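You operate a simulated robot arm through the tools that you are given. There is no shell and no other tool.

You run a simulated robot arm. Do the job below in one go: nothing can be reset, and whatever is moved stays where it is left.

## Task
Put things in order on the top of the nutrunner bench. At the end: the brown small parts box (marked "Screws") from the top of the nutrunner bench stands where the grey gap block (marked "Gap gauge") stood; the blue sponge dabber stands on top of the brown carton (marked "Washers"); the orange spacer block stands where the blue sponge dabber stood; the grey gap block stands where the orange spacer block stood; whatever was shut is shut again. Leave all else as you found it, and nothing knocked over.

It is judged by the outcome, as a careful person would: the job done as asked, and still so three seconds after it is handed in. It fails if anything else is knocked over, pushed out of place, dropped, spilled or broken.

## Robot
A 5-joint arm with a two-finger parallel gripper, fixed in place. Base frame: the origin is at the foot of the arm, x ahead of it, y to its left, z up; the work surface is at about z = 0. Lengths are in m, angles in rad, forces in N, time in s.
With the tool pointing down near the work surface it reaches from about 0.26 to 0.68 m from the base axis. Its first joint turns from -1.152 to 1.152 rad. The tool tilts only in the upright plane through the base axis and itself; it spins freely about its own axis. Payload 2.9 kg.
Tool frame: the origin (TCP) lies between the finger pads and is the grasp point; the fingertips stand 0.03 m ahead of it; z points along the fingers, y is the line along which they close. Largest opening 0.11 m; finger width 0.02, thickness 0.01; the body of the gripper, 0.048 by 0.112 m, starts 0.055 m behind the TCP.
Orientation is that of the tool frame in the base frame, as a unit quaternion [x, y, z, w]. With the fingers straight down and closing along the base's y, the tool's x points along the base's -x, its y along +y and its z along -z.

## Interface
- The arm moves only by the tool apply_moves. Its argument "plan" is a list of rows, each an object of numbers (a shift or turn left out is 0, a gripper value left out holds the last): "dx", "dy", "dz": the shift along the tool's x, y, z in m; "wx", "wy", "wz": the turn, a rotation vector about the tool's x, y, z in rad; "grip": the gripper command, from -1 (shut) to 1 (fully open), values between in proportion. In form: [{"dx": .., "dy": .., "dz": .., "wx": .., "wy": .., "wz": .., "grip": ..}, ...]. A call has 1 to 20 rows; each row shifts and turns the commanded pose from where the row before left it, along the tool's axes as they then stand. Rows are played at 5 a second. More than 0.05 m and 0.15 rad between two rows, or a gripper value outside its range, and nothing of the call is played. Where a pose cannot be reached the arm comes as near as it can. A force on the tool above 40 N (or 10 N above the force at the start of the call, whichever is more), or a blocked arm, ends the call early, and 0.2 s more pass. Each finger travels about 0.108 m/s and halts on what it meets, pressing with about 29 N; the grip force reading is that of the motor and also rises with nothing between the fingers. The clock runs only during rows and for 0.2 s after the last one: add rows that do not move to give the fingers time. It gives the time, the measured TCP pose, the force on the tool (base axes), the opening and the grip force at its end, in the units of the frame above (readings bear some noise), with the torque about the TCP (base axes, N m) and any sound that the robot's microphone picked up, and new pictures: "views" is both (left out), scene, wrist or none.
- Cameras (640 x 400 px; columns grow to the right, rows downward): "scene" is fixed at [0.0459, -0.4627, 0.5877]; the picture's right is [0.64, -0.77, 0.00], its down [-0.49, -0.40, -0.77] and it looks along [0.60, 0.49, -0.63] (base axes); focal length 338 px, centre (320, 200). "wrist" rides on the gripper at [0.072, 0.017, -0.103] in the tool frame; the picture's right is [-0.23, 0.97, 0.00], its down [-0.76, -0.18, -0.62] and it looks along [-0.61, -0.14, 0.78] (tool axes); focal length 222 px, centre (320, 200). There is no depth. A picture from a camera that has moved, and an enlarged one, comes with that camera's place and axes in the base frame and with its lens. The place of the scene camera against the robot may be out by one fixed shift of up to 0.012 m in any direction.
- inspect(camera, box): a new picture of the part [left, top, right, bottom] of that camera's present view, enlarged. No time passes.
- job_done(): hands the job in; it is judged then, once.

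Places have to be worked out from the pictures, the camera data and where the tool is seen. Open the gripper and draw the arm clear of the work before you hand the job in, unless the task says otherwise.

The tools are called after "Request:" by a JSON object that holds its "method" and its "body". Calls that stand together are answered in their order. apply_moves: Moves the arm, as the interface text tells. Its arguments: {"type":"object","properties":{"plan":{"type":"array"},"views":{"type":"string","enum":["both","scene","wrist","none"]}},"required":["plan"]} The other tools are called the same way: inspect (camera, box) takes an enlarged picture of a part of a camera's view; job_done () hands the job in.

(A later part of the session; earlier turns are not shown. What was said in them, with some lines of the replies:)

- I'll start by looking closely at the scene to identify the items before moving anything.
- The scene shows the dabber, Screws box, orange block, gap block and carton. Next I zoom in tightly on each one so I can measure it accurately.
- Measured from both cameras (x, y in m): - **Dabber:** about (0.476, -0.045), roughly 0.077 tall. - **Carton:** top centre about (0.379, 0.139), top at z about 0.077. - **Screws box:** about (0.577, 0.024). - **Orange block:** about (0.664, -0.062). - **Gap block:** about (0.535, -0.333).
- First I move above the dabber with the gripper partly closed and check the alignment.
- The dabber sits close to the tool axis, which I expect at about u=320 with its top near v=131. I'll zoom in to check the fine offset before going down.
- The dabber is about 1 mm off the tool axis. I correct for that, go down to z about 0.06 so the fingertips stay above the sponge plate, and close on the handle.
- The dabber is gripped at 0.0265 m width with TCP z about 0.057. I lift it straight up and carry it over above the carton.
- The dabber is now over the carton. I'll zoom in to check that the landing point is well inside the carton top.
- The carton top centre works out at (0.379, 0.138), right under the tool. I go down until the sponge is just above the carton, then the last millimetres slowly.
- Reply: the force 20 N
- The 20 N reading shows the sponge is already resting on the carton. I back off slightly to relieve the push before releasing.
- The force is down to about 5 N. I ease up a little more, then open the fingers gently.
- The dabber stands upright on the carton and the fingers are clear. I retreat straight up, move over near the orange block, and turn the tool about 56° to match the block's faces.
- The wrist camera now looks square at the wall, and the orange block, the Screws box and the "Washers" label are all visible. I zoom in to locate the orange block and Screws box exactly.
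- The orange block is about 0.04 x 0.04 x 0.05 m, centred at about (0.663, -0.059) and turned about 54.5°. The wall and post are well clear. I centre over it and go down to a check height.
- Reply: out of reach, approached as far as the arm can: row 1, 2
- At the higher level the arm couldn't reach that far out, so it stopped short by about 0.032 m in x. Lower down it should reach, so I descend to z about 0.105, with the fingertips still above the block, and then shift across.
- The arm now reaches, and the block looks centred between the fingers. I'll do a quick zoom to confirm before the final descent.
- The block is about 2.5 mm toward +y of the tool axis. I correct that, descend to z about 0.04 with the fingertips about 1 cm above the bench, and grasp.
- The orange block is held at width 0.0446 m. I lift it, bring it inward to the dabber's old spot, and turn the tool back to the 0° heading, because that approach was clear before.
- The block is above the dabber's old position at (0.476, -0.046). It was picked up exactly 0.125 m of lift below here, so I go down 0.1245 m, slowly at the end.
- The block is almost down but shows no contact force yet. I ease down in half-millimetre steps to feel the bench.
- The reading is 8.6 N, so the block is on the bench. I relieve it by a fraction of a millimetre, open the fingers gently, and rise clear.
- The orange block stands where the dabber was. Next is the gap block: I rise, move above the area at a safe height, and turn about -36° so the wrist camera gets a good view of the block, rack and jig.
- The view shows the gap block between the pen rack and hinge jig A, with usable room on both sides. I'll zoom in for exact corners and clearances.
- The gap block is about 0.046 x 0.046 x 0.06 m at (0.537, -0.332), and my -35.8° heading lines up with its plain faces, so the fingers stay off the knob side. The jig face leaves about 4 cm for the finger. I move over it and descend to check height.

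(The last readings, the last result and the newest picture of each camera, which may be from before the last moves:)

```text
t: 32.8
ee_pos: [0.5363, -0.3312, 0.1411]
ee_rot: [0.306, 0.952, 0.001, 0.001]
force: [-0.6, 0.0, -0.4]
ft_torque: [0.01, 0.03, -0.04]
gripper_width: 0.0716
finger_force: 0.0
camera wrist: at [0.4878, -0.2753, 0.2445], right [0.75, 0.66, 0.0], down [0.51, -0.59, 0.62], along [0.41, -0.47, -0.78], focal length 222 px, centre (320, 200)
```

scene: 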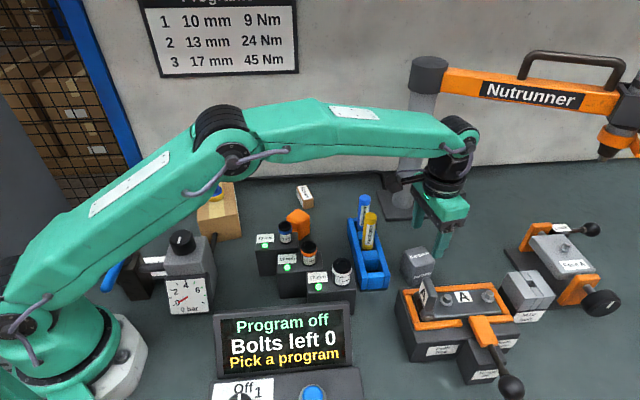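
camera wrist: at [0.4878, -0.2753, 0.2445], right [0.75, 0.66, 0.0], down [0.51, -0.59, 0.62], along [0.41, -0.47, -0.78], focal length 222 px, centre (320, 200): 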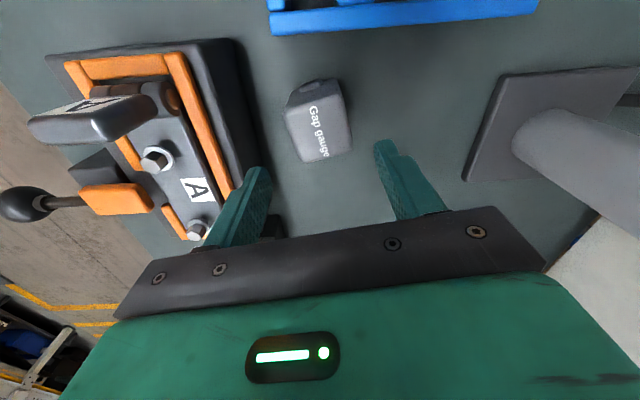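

Now a fine check of the block's position against the tool axis, which I expect at u=320, v=133 at the block's top.

Request:
{"method": "inspect", "body": {"camera": "wrist", "box": [256, 70, 384, 190]}}

Request:
{"method": "inspect", "body": {"camera": "scene", "box": [340, 150, 480, 300]}}

```text
3.33 times, centred on (320, 130) of wrist
camera zoom: at [0.4878, -0.2753, 0.2445], right [0.75, 0.66, 0.0], down [0.51, -0.59, 0.62], along [0.41, -0.47, -0.78], focal length 740 px, centre (320, 433)
```

zoom: 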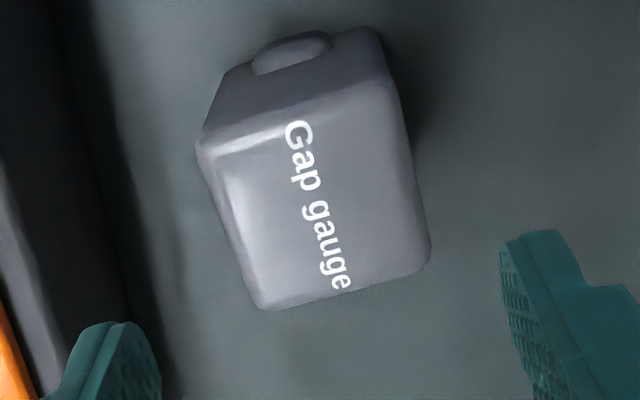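

```text
2.67 times, centred on (410, 225) of scene
camera zoom: at [0.0459, -0.4627, 0.5877], right [0.64, -0.77, 0.0], down [-0.49, -0.4, -0.77], along [0.6, 0.49, -0.63], focal length 900 px, centre (80, 133)
```

zoom: 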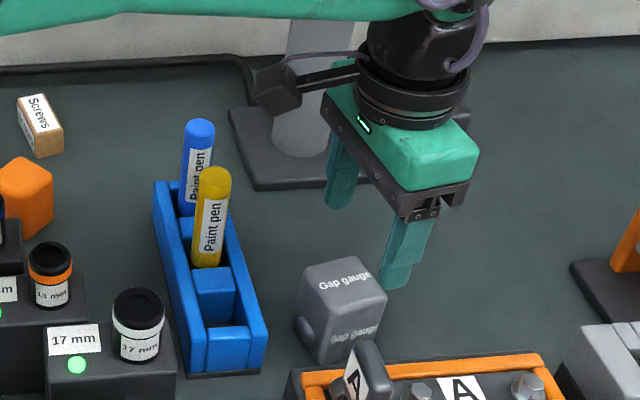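

The block is within 2 mm of the axis and both fingers have clear lanes. I narrow the opening slightly, descend to z about 0.05, and grasp.

Request:
{"method": "apply_moves", "body": {"plan": [{"dx": 0.0015, "dy": 0.0005, "grip": 0.2}, {"dz": 0.03}, {"dz": 0.025}, {"dz": 0.02}, {"dz": 0.016}, {}, {"grip": -1}, {}, {}, {}]}}

```text
t: 35.0
ee_pos: [0.5337, -0.331, 0.0471]
ee_rot: [0.307, 0.952, 0.001, 0.0]
force: [0.4, -0.3, -0.3]
ft_torque: [-0.03, -0.02, 0.02]
gripper_width: 0.0498
finger_force: 29.9
camera wrist: at [0.4852, -0.2748, 0.1514], right [0.75, 0.66, 0.0], down [0.51, -0.59, 0.62], along [0.41, -0.47, -0.78], focal length 222 px, centre (320, 200)
```

scene: 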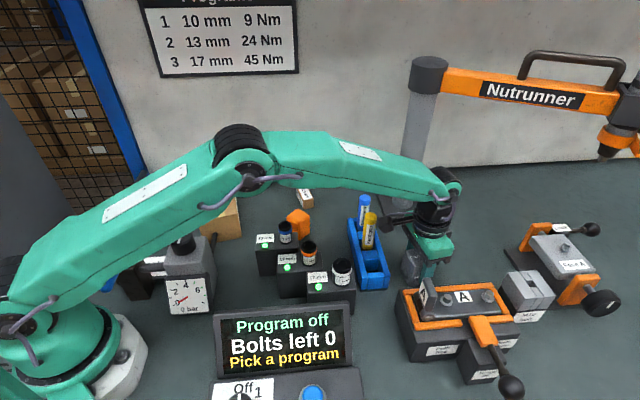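
wrist: 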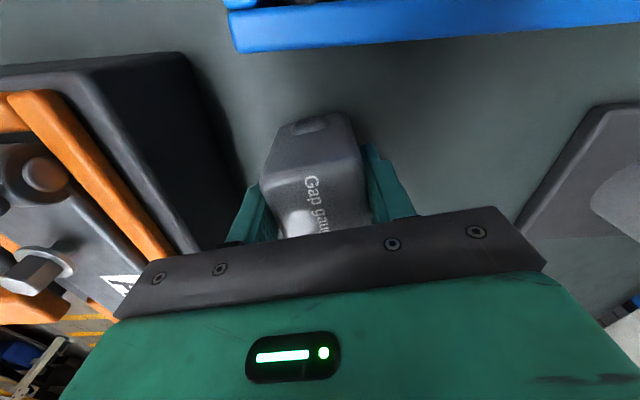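

The gap block is held at width 0.0498 m and nothing else moved. I lift it high enough to clear the pens, whose tops are at about 0.137, and carry it toward the orange block's old place, stopping short to look.

Request:
{"method": "apply_moves", "body": {"plan": [{"dz": -0.015}, {"dz": -0.035}, {"dz": -0.04}, {"dz": -0.04}, {"dz": -0.035}, {}, {"dx": 0.0173, "dy": 0.03526}, {"dx": 0.0173, "dy": 0.03526}, {"dx": 0.0173, "dy": 0.03526}, {"dx": 0.0173, "dy": 0.03526}, {"dx": 0.0173, "dy": 0.03526}, {"dx": 0.0173, "dy": 0.03526}, {"dx": 0.0173, "dy": 0.03526}, {}, {}]}}

```text
t: 38.2
ee_pos: [0.5827, -0.0619, 0.2134]
ee_rot: [0.306, 0.952, -0.001, -0.001]
force: [0.4, 0.6, -2.8]
ft_torque: [0.04, 0.0, 0.01]
gripper_width: 0.0497
finger_force: 29.1
camera wrist: at [0.5335, -0.0053, 0.3174], right [0.75, 0.66, 0.0], down [0.51, -0.59, 0.62], along [0.41, -0.47, -0.78], focal length 222 px, centre (320, 200)
```

scene: 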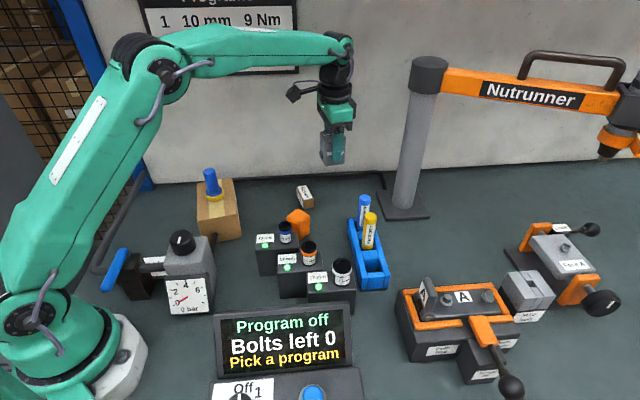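
wrist: 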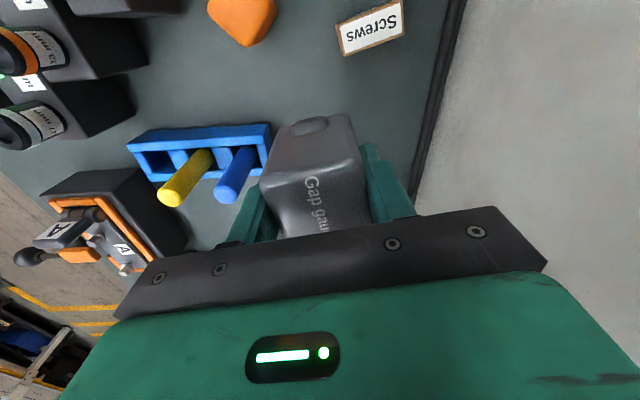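

The block is carried safely to (0.582, -0.062). I lower to z about 0.12, where the reach is longer, and then move out over the orange block's old spot at (0.6635, -0.0575).

Request:
{"method": "apply_moves", "body": {"plan": [{"dz": 0.04}, {"dz": 0.04}, {"dz": 0.013}, {"dx": -0.0318, "dy": 0.02535}, {"dx": -0.0318, "dy": 0.02535}, {}, {}]}}

```text
t: 39.8
ee_pos: [0.664, -0.0573, 0.121]
ee_rot: [0.307, 0.952, 0.0, -0.001]
force: [0.3, -0.5, -1.5]
ft_torque: [0.0, 0.02, -0.01]
gripper_width: 0.0497
finger_force: 28.8
camera wrist: at [0.6154, 0.0001, 0.2249], right [0.75, 0.66, 0.0], down [0.52, -0.59, 0.62], along [0.41, -0.47, -0.78], focal length 222 px, centre (320, 200)
```

scene: 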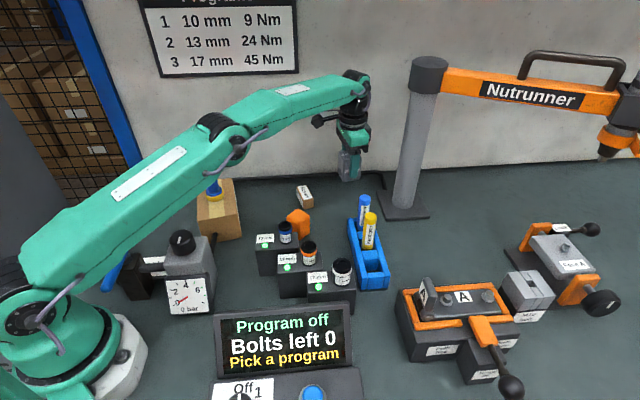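
wrist: 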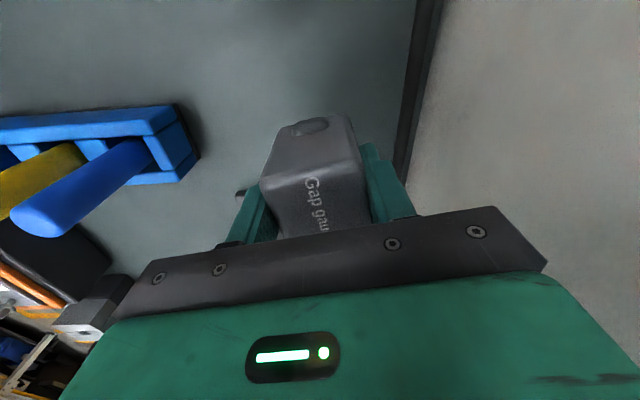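

The block is over the orange block's old spot. 0.072 m of descent remains to the original resting height, so I go down 0.070 m and then feel for the bench.

Request:
{"method": "apply_moves", "body": {"plan": [{"dz": 0.03}, {"dz": 0.025}, {"dz": 0.011}, {"dz": 0.003}, {"dz": 0.0015}, {}]}}

```text
t: 41.2
ee_pos: [0.6631, -0.0562, 0.05]
ee_rot: [0.307, 0.952, 0.0, 0.0]
force: [1.1, 0.3, -2.7]
ft_torque: [0.02, 0.0, 0.0]
gripper_width: 0.0495
finger_force: 28.8
camera wrist: at [0.6137, 0.0001, 0.1531], right [0.75, 0.66, 0.0], down [0.51, -0.59, 0.62], along [0.41, -0.47, -0.78], focal length 222 px, centre (320, 200)
```

scene: 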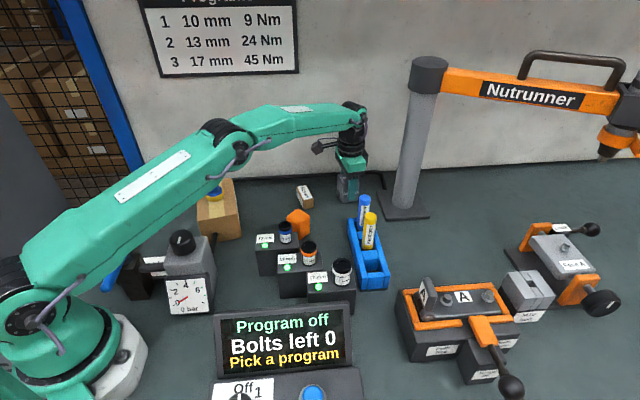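
wrist: 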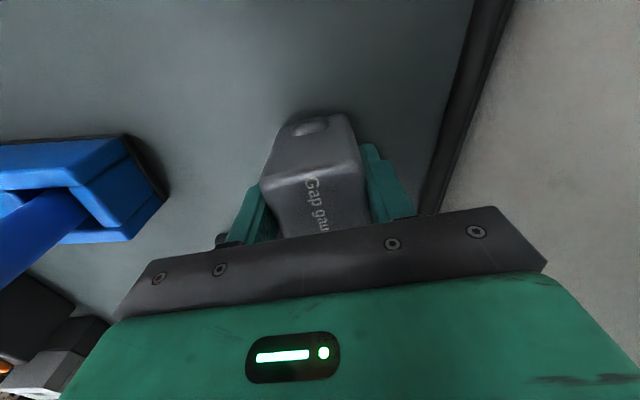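

There is still no contact, with only the block's weight of about -2.7 N showing. I creep down in half-millimetre steps.

Request:
{"method": "apply_moves", "body": {"plan": [{"dz": 0.0005}, {"dz": 0.0005}, {"dz": 0.0005}, {}], "views": "none"}}

```text
t: 42.2
ee_pos: [0.6624, -0.0556, 0.0481]
ee_rot: [0.307, 0.952, 0.0, 0.0]
force: [-0.6, 0.2, -1.5]
ft_torque: [0.0, -0.04, 0.01]
gripper_width: 0.0499
finger_force: 29.0
```

Request:
{"method": "apply_moves", "body": {"plan": [{"dz": 0.0005}, {"dz": 0.0005}, {}], "views": "none"}}

```text
t: 43.0
ee_pos: [0.6624, -0.0554, 0.0485]
ee_rot: [0.306, 0.952, 0.0, 0.0]
force: [0.5, -0.3, 0.0]
ft_torque: [-0.06, 0.07, 0.03]
gripper_width: 0.0499
finger_force: 28.7
```

The force is returning to zero, so the bench is just starting to take the weight. One more small step to confirm.

Request:
{"method": "apply_moves", "body": {"plan": [{"dz": 0.0005}, {}], "views": "none"}}

```text
t: 43.6
ee_pos: [0.6629, -0.0551, 0.0477]
ee_rot: [0.306, 0.952, 0.0, 0.0]
force: [-4.0, -0.8, 9.3]
ft_torque: [0.02, 0.3, -0.03]
gripper_width: 0.05
finger_force: 28.9
```

Contact confirmed at 9 N. I relieve it, open the fingers, and lift straight up clear of the block.

Request:
{"method": "apply_moves", "body": {"plan": [{"dz": -0.0004}, {}, {"grip": -0.03}, {"grip": 0.06}, {"grip": 0.25}, {}, {"dz": -0.015}, {"dz": -0.03}, {"dz": -0.03}, {}, {}]}}

```text
t: 46.0
ee_pos: [0.6621, -0.0549, 0.1243]
ee_rot: [0.307, 0.952, 0.0, 0.0]
force: [0.1, -0.7, 0.9]
ft_torque: [-0.01, -0.01, 0.01]
gripper_width: 0.0686
finger_force: 0.1
camera wrist: at [0.6133, 0.0012, 0.2277], right [0.75, 0.66, 0.0], down [0.51, -0.59, 0.62], along [0.41, -0.47, -0.78], focal length 222 px, centre (320, 200)
```

scene: 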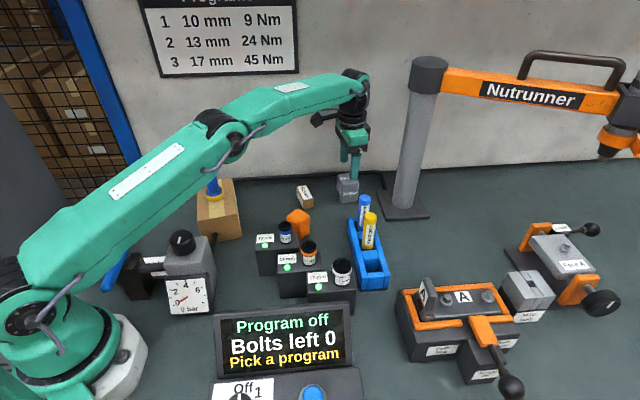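
wrist: 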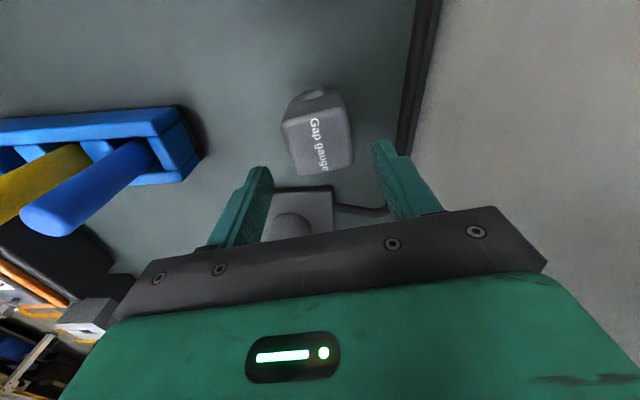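

The gap block stands at the orange block's old place, about (0.663, -0.056). Now the Screws box: I rise, move above (0.577, 0.024), and turn to about +58.6° so the fingers close across its narrow side with the camera pointing away from the wall.

Request:
{"method": "apply_moves", "body": {"plan": [{"dz": -0.02}, {"dx": 0.0384, "dy": 0.0049, "dz": -0.02}, {"dx": 0.0384, "dy": 0.0049, "dz": -0.02}, {"dx": 0.0385, "dy": 0.0049, "dz": -0.015}, {"wz": -0.1373}, {"wz": -0.1373}, {"wz": -0.1373}, {"wz": -0.1373}, {"wz": -0.1373}, {"wz": -0.1373}, {"wz": -0.1373}, {"wz": -0.1373}, {"wz": -0.1373}, {"wz": -0.1373}, {"wz": -0.1373}, {"wz": -0.1373}, {}, {}]}}

```text
t: 49.8
ee_pos: [0.5775, 0.0227, 0.1968]
ee_rot: [-0.491, 0.871, 0.0, 0.0]
force: [-1.1, 0.3, 0.4]
ft_torque: [0.01, 0.02, 0.01]
gripper_width: 0.0688
finger_force: 0.1
camera wrist: at [0.525, -0.03, 0.3001], right [-0.72, 0.7, 0.0], down [0.55, 0.56, 0.62], along [0.44, 0.45, -0.78], focal length 222 px, centre (320, 200)
```

scene: 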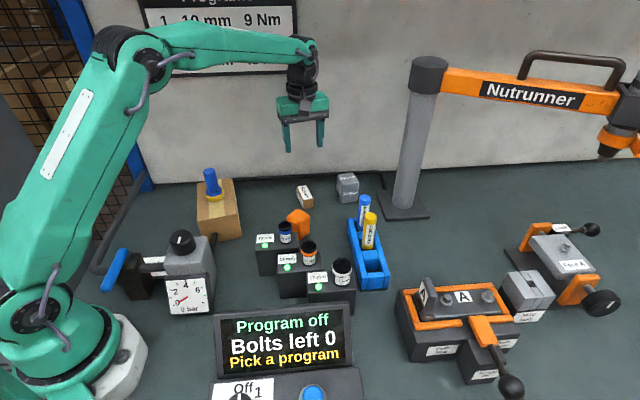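
wrist: 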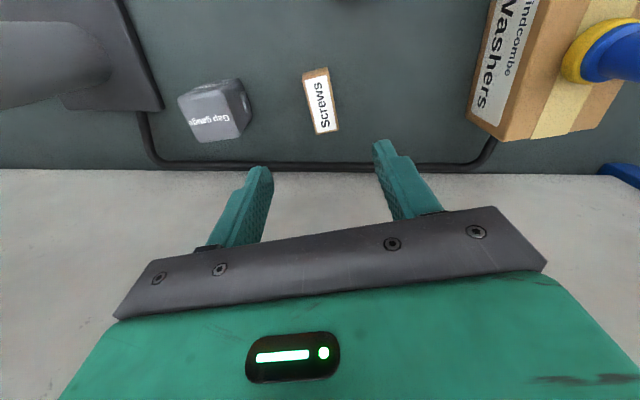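

The Screws box is near the tool axis. I zoom in to measure its offset and angle.

Request:
{"method": "inspect", "body": {"camera": "wrist", "box": [280, 60, 360, 140]}}

Request:
{"method": "inspect", "body": {"camera": "wrist", "box": [150, 60, 270, 160]}}

```text
5.00 times, centred on (320, 100) of wrist
camera zoom: at [0.525, -0.03, 0.3001], right [-0.72, 0.7, 0.0], down [0.55, 0.56, 0.62], along [0.44, 0.45, -0.78], focal length 1111 px, centre (320, 700)
```

zoom: 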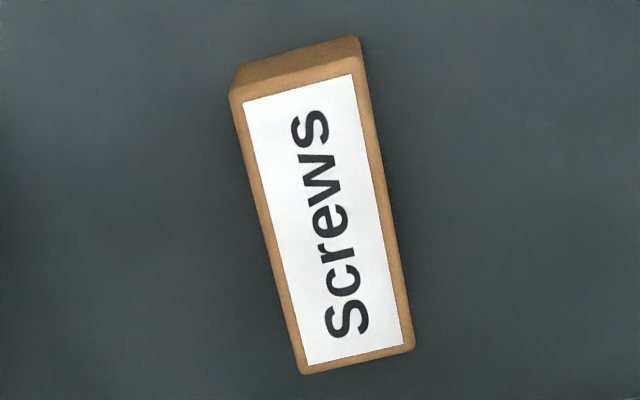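

```text
4.00 times, centred on (210, 110) of wrist
camera zoom: at [0.525, -0.03, 0.3001], right [-0.72, 0.7, 0.0], down [0.55, 0.56, 0.62], along [0.44, 0.45, -0.78], focal length 888 px, centre (760, 560)
```

zoom: 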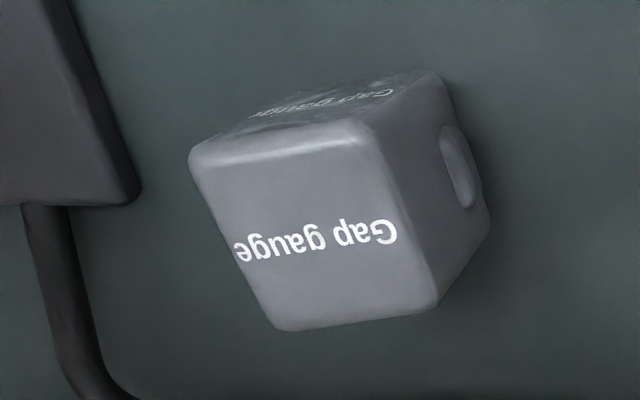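

The box's long axis matches the tool's x axis within 0.2°, and its centre is off by only (-2.1, +1.6) mm. I correct that, descend to z about 0.037 with the tips about 7 mm above the bench, and grasp.

Request:
{"method": "apply_moves", "body": {"plan": [{"dx": -0.002, "dy": 0.0016, "grip": 0.05}, {"dz": 0.04}, {"dz": 0.04}, {"dz": 0.035}, {"dz": 0.025}, {"dz": 0.014}, {"dz": 0.006}, {}, {"grip": -1}, {}, {}, {}]}}

```text
t: 52.4
ee_pos: [0.5754, 0.0255, 0.036]
ee_rot: [-0.49, 0.872, 0.0, 0.0]
force: [0.2, 0.0, -1.0]
ft_torque: [0.05, 0.02, -0.01]
gripper_width: 0.0294
finger_force: 29.1
camera wrist: at [0.5234, -0.0268, 0.1396], right [-0.71, 0.7, 0.0], down [0.55, 0.56, 0.62], along [0.44, 0.45, -0.78], focal length 222 px, centre (320, 200)
```

scene: 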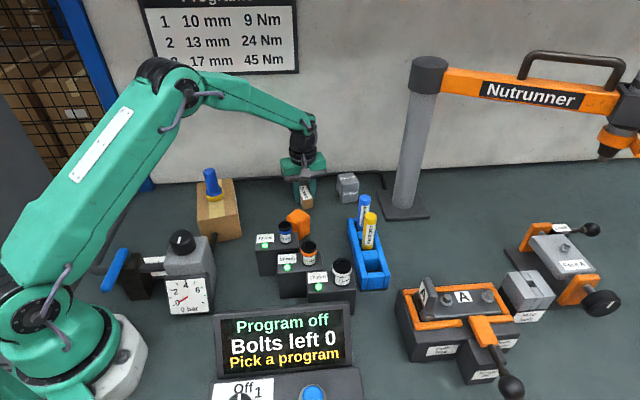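
wrist: 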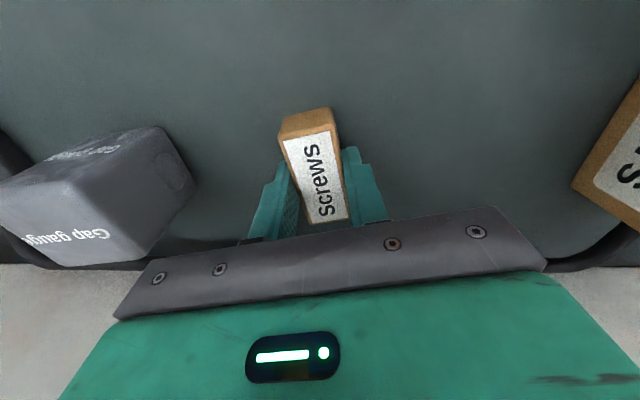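

The Screws box is gripped at 0.0294 m. I lift it to z about 0.22, well clear of the pens, and carry it to above the gap block's old spot.

Request:
{"method": "apply_moves", "body": {"plan": [{"dz": -0.015}, {"dz": -0.04}, {"dz": -0.045}, {"dz": -0.045}, {"dz": -0.04}, {}, {"dx": 0.03628, "dy": -0.01683}, {"dx": 0.03628, "dy": -0.01683}, {"dx": 0.03628, "dy": -0.01683}, {"dx": 0.03628, "dy": -0.01683}, {"dx": 0.03628, "dy": -0.01683}, {"dx": 0.03628, "dy": -0.01683}, {"dx": 0.03628, "dy": -0.01683}, {"dx": 0.03628, "dy": -0.01683}, {"dx": 0.03628, "dy": -0.01683}, {}]}}

```text
t: 55.8
ee_pos: [0.54, -0.3307, 0.2236]
ee_rot: [-0.491, 0.871, 0.0, 0.0]
force: [0.4, -0.3, -0.1]
ft_torque: [0.03, -0.01, 0.03]
gripper_width: 0.0295
finger_force: 29.5
camera wrist: at [0.4876, -0.3841, 0.3264], right [-0.71, 0.7, 0.0], down [0.55, 0.56, 0.62], along [0.44, 0.45, -0.78], focal length 222 px, centre (320, 200)
```

scene: 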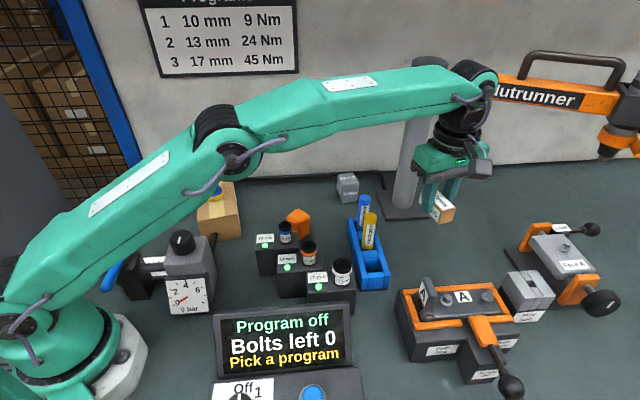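
wrist: 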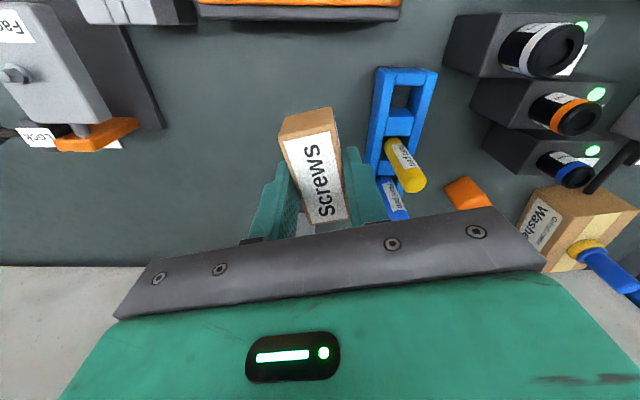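

The box is over the target at (0.540, -0.331). On this heading the camera would come down over jig A, so I spin the tool half a turn at height. That keeps the box's alignment and puts the camera over the open area instead.

Request:
{"method": "apply_moves", "body": {"plan": [{"wz": 0.149}, {"wz": 0.149}, {"wz": 0.149}, {"wz": 0.149}, {"wz": 0.149}, {"wz": 0.149}, {"wz": 0.149}, {"wz": 0.149}, {"wz": 0.149}, {"wz": 0.149}, {"wz": 0.149}, {"wz": 0.149}, {"wz": 0.149}, {"wz": 0.149}, {"wz": 0.149}, {"wz": 0.149}, {"wz": 0.149}, {"wz": 0.149}, {"wz": 0.149}, {"wz": 0.149}], "views": "none"}}

Request:
{"method": "apply_moves", "body": {"plan": [{"wz": 0.0808}, {"wz": 0.0808}, {}, {}]}}

```text
t: 60.0
ee_pos: [0.5375, -0.332, 0.2217]
ee_rot: [0.83, 0.558, 0.0, -0.001]
force: [0.5, -0.3, 0.2]
ft_torque: [0.01, 0.0, -0.01]
gripper_width: 0.0293
finger_force: 29.1
```

```text
t: 61.0
ee_pos: [0.5356, -0.3325, 0.222]
ee_rot: [0.872, 0.489, 0.001, 0.0]
force: [-0.4, -0.1, -0.8]
ft_torque: [-0.01, 0.0, -0.02]
gripper_width: 0.0293
finger_force: 28.9
camera wrist: at [0.5876, -0.2783, 0.3254], right [0.71, -0.7, 0.0], down [-0.55, -0.56, 0.62], along [-0.44, -0.44, -0.78], focal length 222 px, centre (320, 200)
```

scene: 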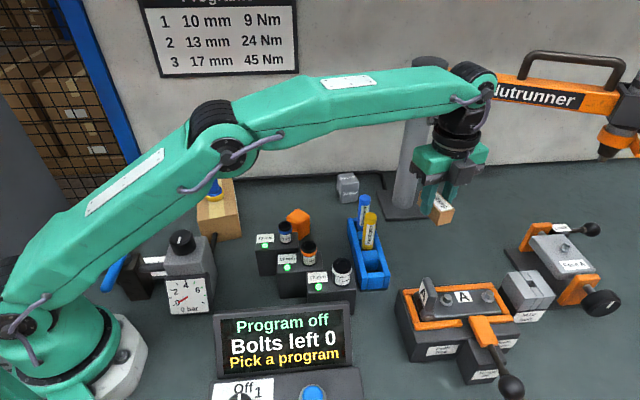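
wrist: 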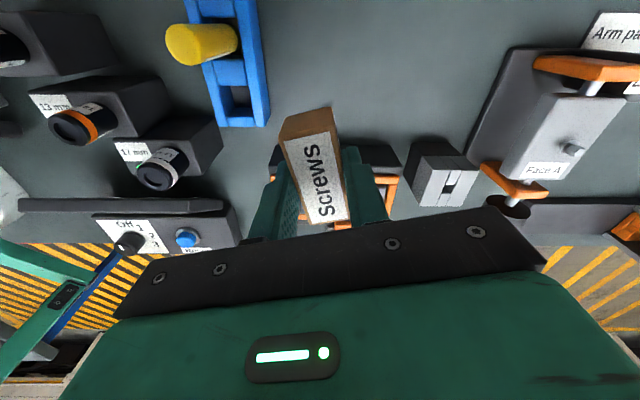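

The spin is done and the box is at (0.536, -0.332), with jig and rack clear of the descent column. I zoom in once to check before lowering.

Request:
{"method": "inspect", "body": {"camera": "wrist", "box": [180, 60, 460, 240]}}

Request:
{"method": "inspect", "body": {"camera": "scene", "box": [340, 140, 540, 320]}}

```text
2.22 times, centred on (320, 150) of wrist
camera zoom: at [0.5876, -0.2783, 0.3254], right [0.71, -0.7, 0.0], down [-0.55, -0.56, 0.62], along [-0.44, -0.44, -0.78], focal length 494 px, centre (320, 311)
```

zoom: 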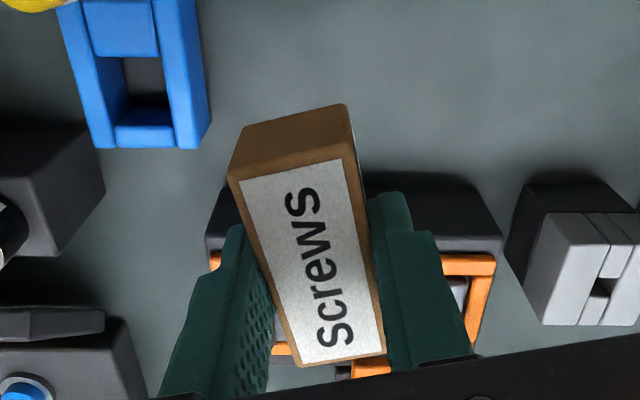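

```text
2.22 times, centred on (440, 230) of scene
camera zoom: at [0.0459, -0.4627, 0.5877], right [0.64, -0.77, 0.0], down [-0.49, -0.4, -0.77], along [0.6, 0.49, -0.63], focal length 750 px, centre (53, 133)
```

zoom: 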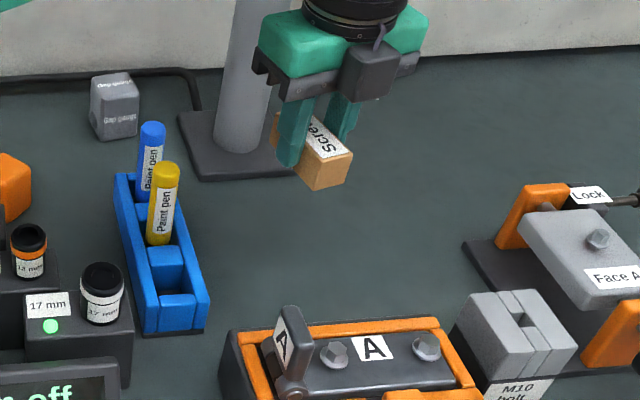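

In the scene view I notice a dark box on the near side of the gripper, the side facing jig A. I look closer so it doesn't hit the jig's upright flap on the way down.

Request:
{"method": "inspect", "body": {"camera": "scene", "box": [410, 110, 510, 230]}}

Request:
{"method": "inspect", "body": {"camera": "scene", "box": [390, 250, 530, 370]}}

```text
3.33 times, centred on (460, 170) of scene
camera zoom: at [0.0459, -0.4627, 0.5877], right [0.64, -0.77, 0.0], down [-0.49, -0.4, -0.77], along [0.6, 0.49, -0.63], focal length 1125 px, centre (-147, 300)
```

zoom: 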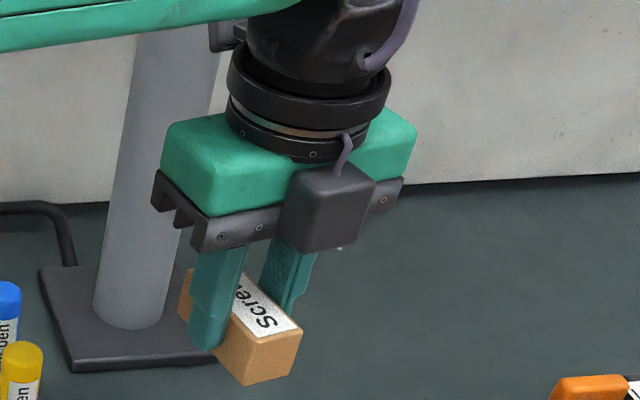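

```text
3.33 times, centred on (460, 310) of scene
camera zoom: at [0.0459, -0.4627, 0.5877], right [0.64, -0.77, 0.0], down [-0.49, -0.4, -0.77], along [0.6, 0.49, -0.63], focal length 1125 px, centre (-147, -167)
```

zoom: 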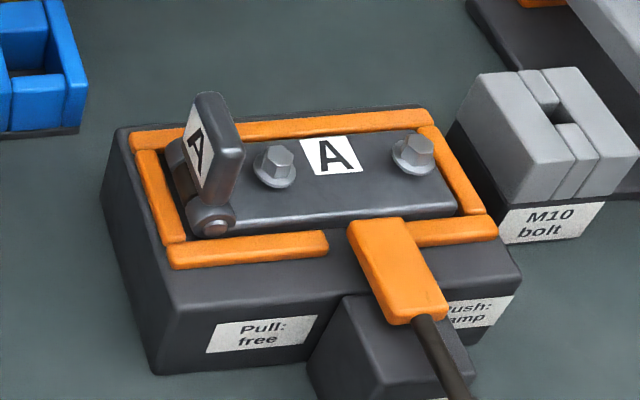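

The dark box is the gripper's own motor housing, bottom about 0.057 m above the TCP. At the placing height it stays at least 2 cm clear of jig A, and the flap (top about 0.138) is further off at (0.437, -0.369). I lower the box most of the way.

Request:
{"method": "apply_moves", "body": {"plan": [{"dz": 0.04}, {"dz": 0.04}, {"dz": 0.035}, {"dz": 0.03}, {"dz": 0.02}, {"dz": 0.01}, {"dz": 0.005}, {"dz": 0.002}, {}]}}

```text
t: 63.0
ee_pos: [0.5354, -0.3311, 0.0394]
ee_rot: [0.872, 0.49, 0.0, 0.0]
force: [0.1, -0.9, -1.1]
ft_torque: [0.02, 0.01, 0.01]
gripper_width: 0.0292
finger_force: 28.6
camera wrist: at [0.5876, -0.2783, 0.1433], right [0.71, -0.7, 0.0], down [-0.55, -0.56, 0.62], along [-0.44, -0.44, -0.78], focal length 222 px, centre (320, 200)
```

scene: 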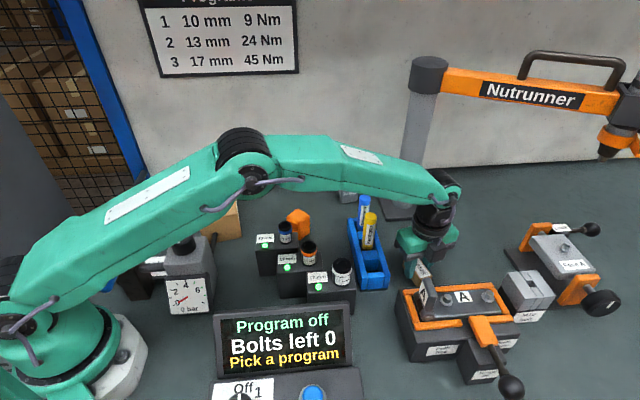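
wrist: 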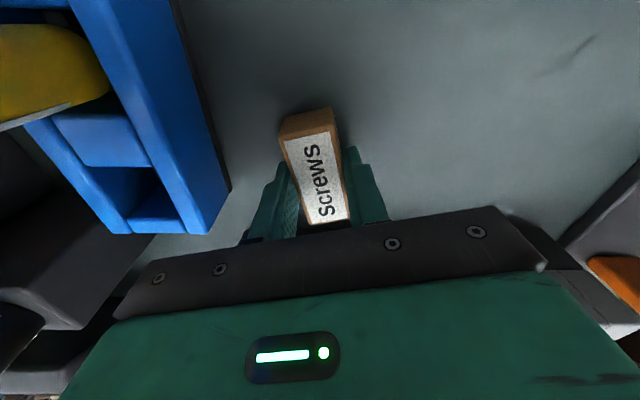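

About 3 mm remains and the column is clear. I creep down in small steps to feel for the bench.

Request:
{"method": "apply_moves", "body": {"plan": [{"dz": 0.001}, {"dz": 0.0005}, {"dz": 0.0005}, {}], "views": "none"}}

Request:
{"method": "apply_moves", "body": {"plan": [{"dz": 0.0005}, {}], "views": "none"}}

```text
t: 64.0
ee_pos: [0.5359, -0.3302, 0.0385]
ee_rot: [0.872, 0.49, 0.0, 0.0]
force: [0.2, -0.2, 0.3]
ft_torque: [0.0, 0.03, 0.01]
gripper_width: 0.0293
finger_force: 28.7
```

```text
t: 64.6
ee_pos: [0.5378, -0.3312, 0.0376]
ee_rot: [0.872, 0.49, 0.0, 0.0]
force: [0.6, -0.3, -0.4]
ft_torque: [0.03, 0.02, 0.0]
gripper_width: 0.0292
finger_force: 29.4
```

There is no contact yet, so I take two more half-millimetre steps.

Request:
{"method": "apply_moves", "body": {"plan": [{"dz": 0.0005}, {"dz": 0.0004}, {}], "views": "none"}}

```text
t: 65.4
ee_pos: [0.537, -0.3306, 0.0361]
ee_rot: [0.872, 0.49, -0.001, 0.0]
force: [0.0, 0.1, -0.6]
ft_torque: [0.01, -0.02, 0.02]
gripper_width: 0.0295
finger_force: 28.8
```

Request:
{"method": "apply_moves", "body": {"plan": [{"dz": 0.0004}, {"dz": 0.0004}, {}], "views": "none"}}

```text
t: 66.2
ee_pos: [0.5381, -0.3312, 0.0361]
ee_rot: [0.871, 0.491, 0.0, 0.001]
force: [0.9, -1.3, 3.5]
ft_torque: [-0.04, 0.07, -0.01]
gripper_width: 0.0293
finger_force: 29.0
```

The box is down, with light contact at 3.5 N. I open the fingers gently and lift straight up.

Request:
{"method": "apply_moves", "body": {"plan": [{"grip": -0.4}, {"grip": -0.3}, {"grip": -0.1}, {"grip": 0.0}, {}, {"dz": -0.015}, {"dz": -0.035}, {"dz": -0.045}, {"dz": -0.045}, {"dz": -0.04}, {}, {}]}}

```text
t: 68.8
ee_pos: [0.5369, -0.3321, 0.2151]
ee_rot: [0.872, 0.49, 0.0, 0.0]
force: [0.2, -0.7, 0.1]
ft_torque: [-0.02, -0.01, -0.04]
gripper_width: 0.0551
finger_force: 0.1
camera wrist: at [0.5888, -0.279, 0.3187], right [0.71, -0.7, 0.0], down [-0.55, -0.56, 0.62], along [-0.44, -0.44, -0.78], focal length 222 px, centre (320, 200)
```

scene: 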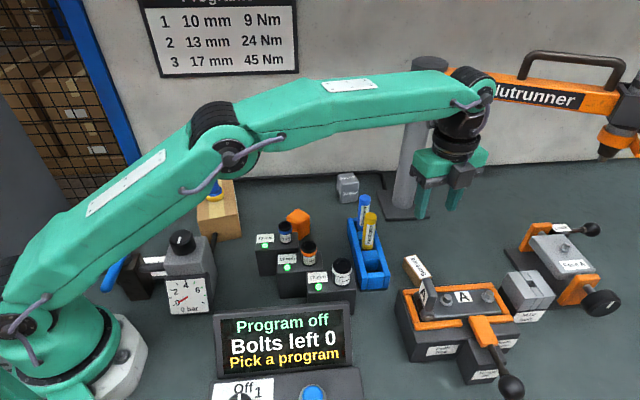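
wrist: 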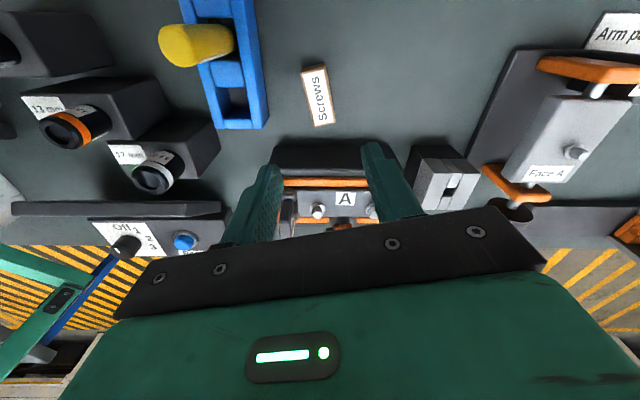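

The Screws box stands in the gap block's old place. I draw the arm back and up, clear of the work, open the gripper fully, and check everything.

Request:
{"method": "apply_moves", "body": {"plan": [{"dx": 0.015, "dy": -0.0338, "dz": -0.01}, {"dx": 0.015, "dy": -0.0338, "dz": -0.01}, {"dx": 0.015, "dy": -0.0338, "dz": -0.01}, {"dx": 0.015, "dy": -0.0338, "dz": -0.01}, {"dx": 0.015, "dy": -0.0338, "dz": -0.01}, {"dx": 0.015, "dy": -0.0338, "dz": -0.01}, {"dz": -0.03, "grip": 1}, {}, {}, {}]}}

```text
t: 71.0
ee_pos: [0.4095, -0.1518, 0.3075]
ee_rot: [0.872, 0.49, -0.001, 0.0]
force: [0.0, -0.1, -1.0]
ft_torque: [-0.01, -0.02, 0.01]
gripper_width: 0.1099
finger_force: 0.1
camera wrist: at [0.4617, -0.099, 0.4113], right [0.71, -0.7, 0.0], down [-0.55, -0.56, 0.62], along [-0.44, -0.44, -0.78], focal length 222 px, centre (320, 200)
```

scene: 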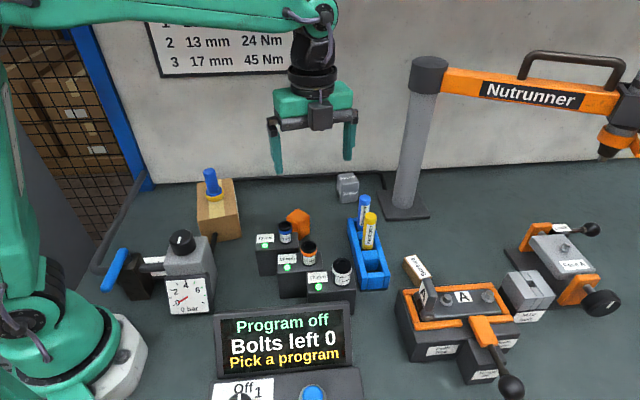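
wrist: 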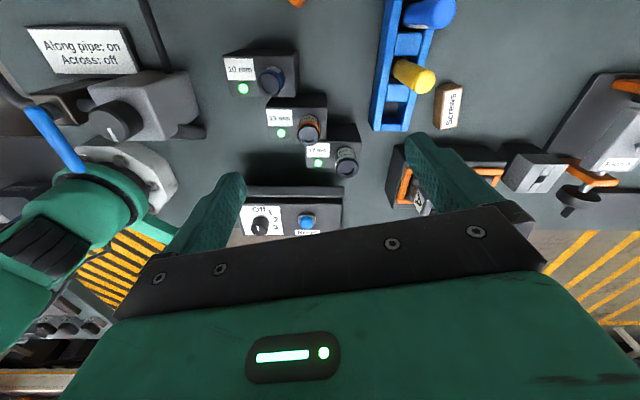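

The arm is clear. I zoom in on each placed item, and compare the rest with the start, before handing in.

Request:
{"method": "inspect", "body": {"camera": "scene", "box": [180, 160, 400, 300]}}

Request:
{"method": "inspect", "body": {"camera": "scene", "box": [380, 200, 640, 400]}}

Request:
{"method": "inspect", "body": {"camera": "scene", "box": [385, 235, 455, 295]}}

Request:
{"method": "inspect", "body": {"camera": "scene", "box": [280, 165, 370, 220]}}

```text
2.86 times, centred on (290, 230) of scene
camera zoom: at [0.0459, -0.4627, 0.5877], right [0.64, -0.77, 0.0], down [-0.49, -0.4, -0.77], along [0.6, 0.49, -0.63], focal length 964 px, centre (406, 114)
```

zoom: 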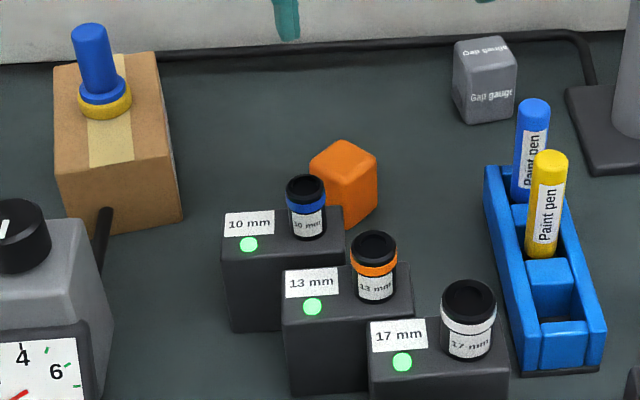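

```text
2.00 times, centred on (510, 300) of scene
camera zoom: at [0.0459, -0.4627, 0.5877], right [0.64, -0.77, 0.0], down [-0.49, -0.4, -0.77], along [0.6, 0.49, -0.63], focal length 675 px, centre (-60, 0)
```

zoom: 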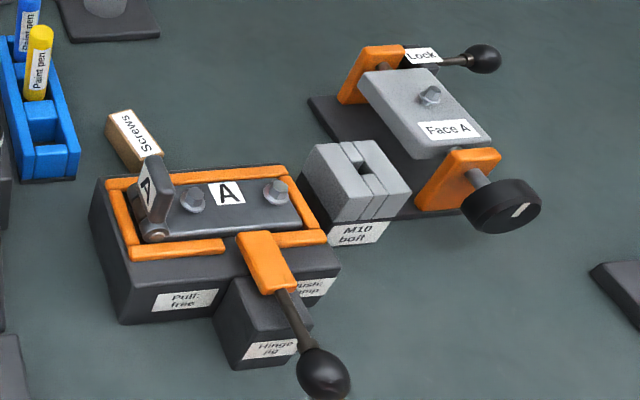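

```text
6.67 times, centred on (420, 265) of scene
camera zoom: at [0.0459, -0.4627, 0.5877], right [0.64, -0.77, 0.0], down [-0.49, -0.4, -0.77], along [0.6, 0.49, -0.63], focal length 2250 px, centre (-347, -233)
```

zoom: 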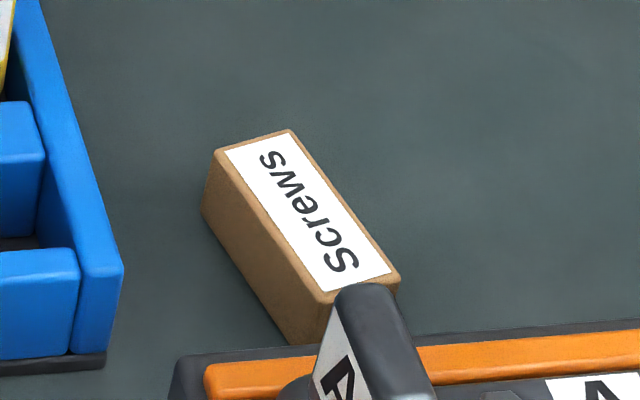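

```text
7.11 times, centred on (325, 192) of scene
camera zoom: at [0.0459, -0.4627, 0.5877], right [0.64, -0.77, 0.0], down [-0.49, -0.4, -0.77], along [0.6, 0.49, -0.63], focal length 2401 px, centre (284, 253)
```

zoom: 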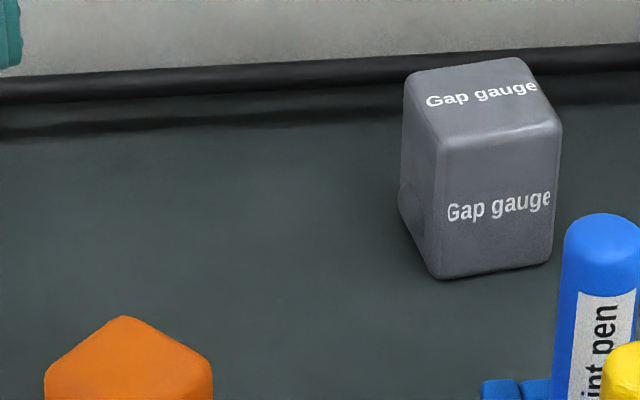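

Everything is standing where it should:
- The dabber is upright on the Washers carton.
- The orange block is at the dabber's old spot.
- The gap block is at the orange block's old spot.
- The Screws box is at the gap block's old spot.

The pens, sockets, jigs and the rest look unchanged from the start. The gripper is open and the arm is clear, so I hand in.

Request:
{"method": "job_done", "body": {}}

```text
The job is handed in.
```

The bench is in order and the job is handed in. In the last pictures everything I moved was standing upright:

- **Blue sponge dabber:** on top of the Washers carton, near the middle.
- **Orange spacer block:** where the dabber stood. It is turned about 55° from how it originally sat.
- **Grey gap block:** where the orange block stood, about 3 mm off at most by my measurement.
- **Brown Screws box:** where the gap block stood. It was turned half a turn on the way, so its labels now face the opposite direction.

I opened nothing, so there was nothing to shut again. The pens, sockets, jigs and carton look the same as at the start. The gripper was open and the arm clear of the bench when I handed in.
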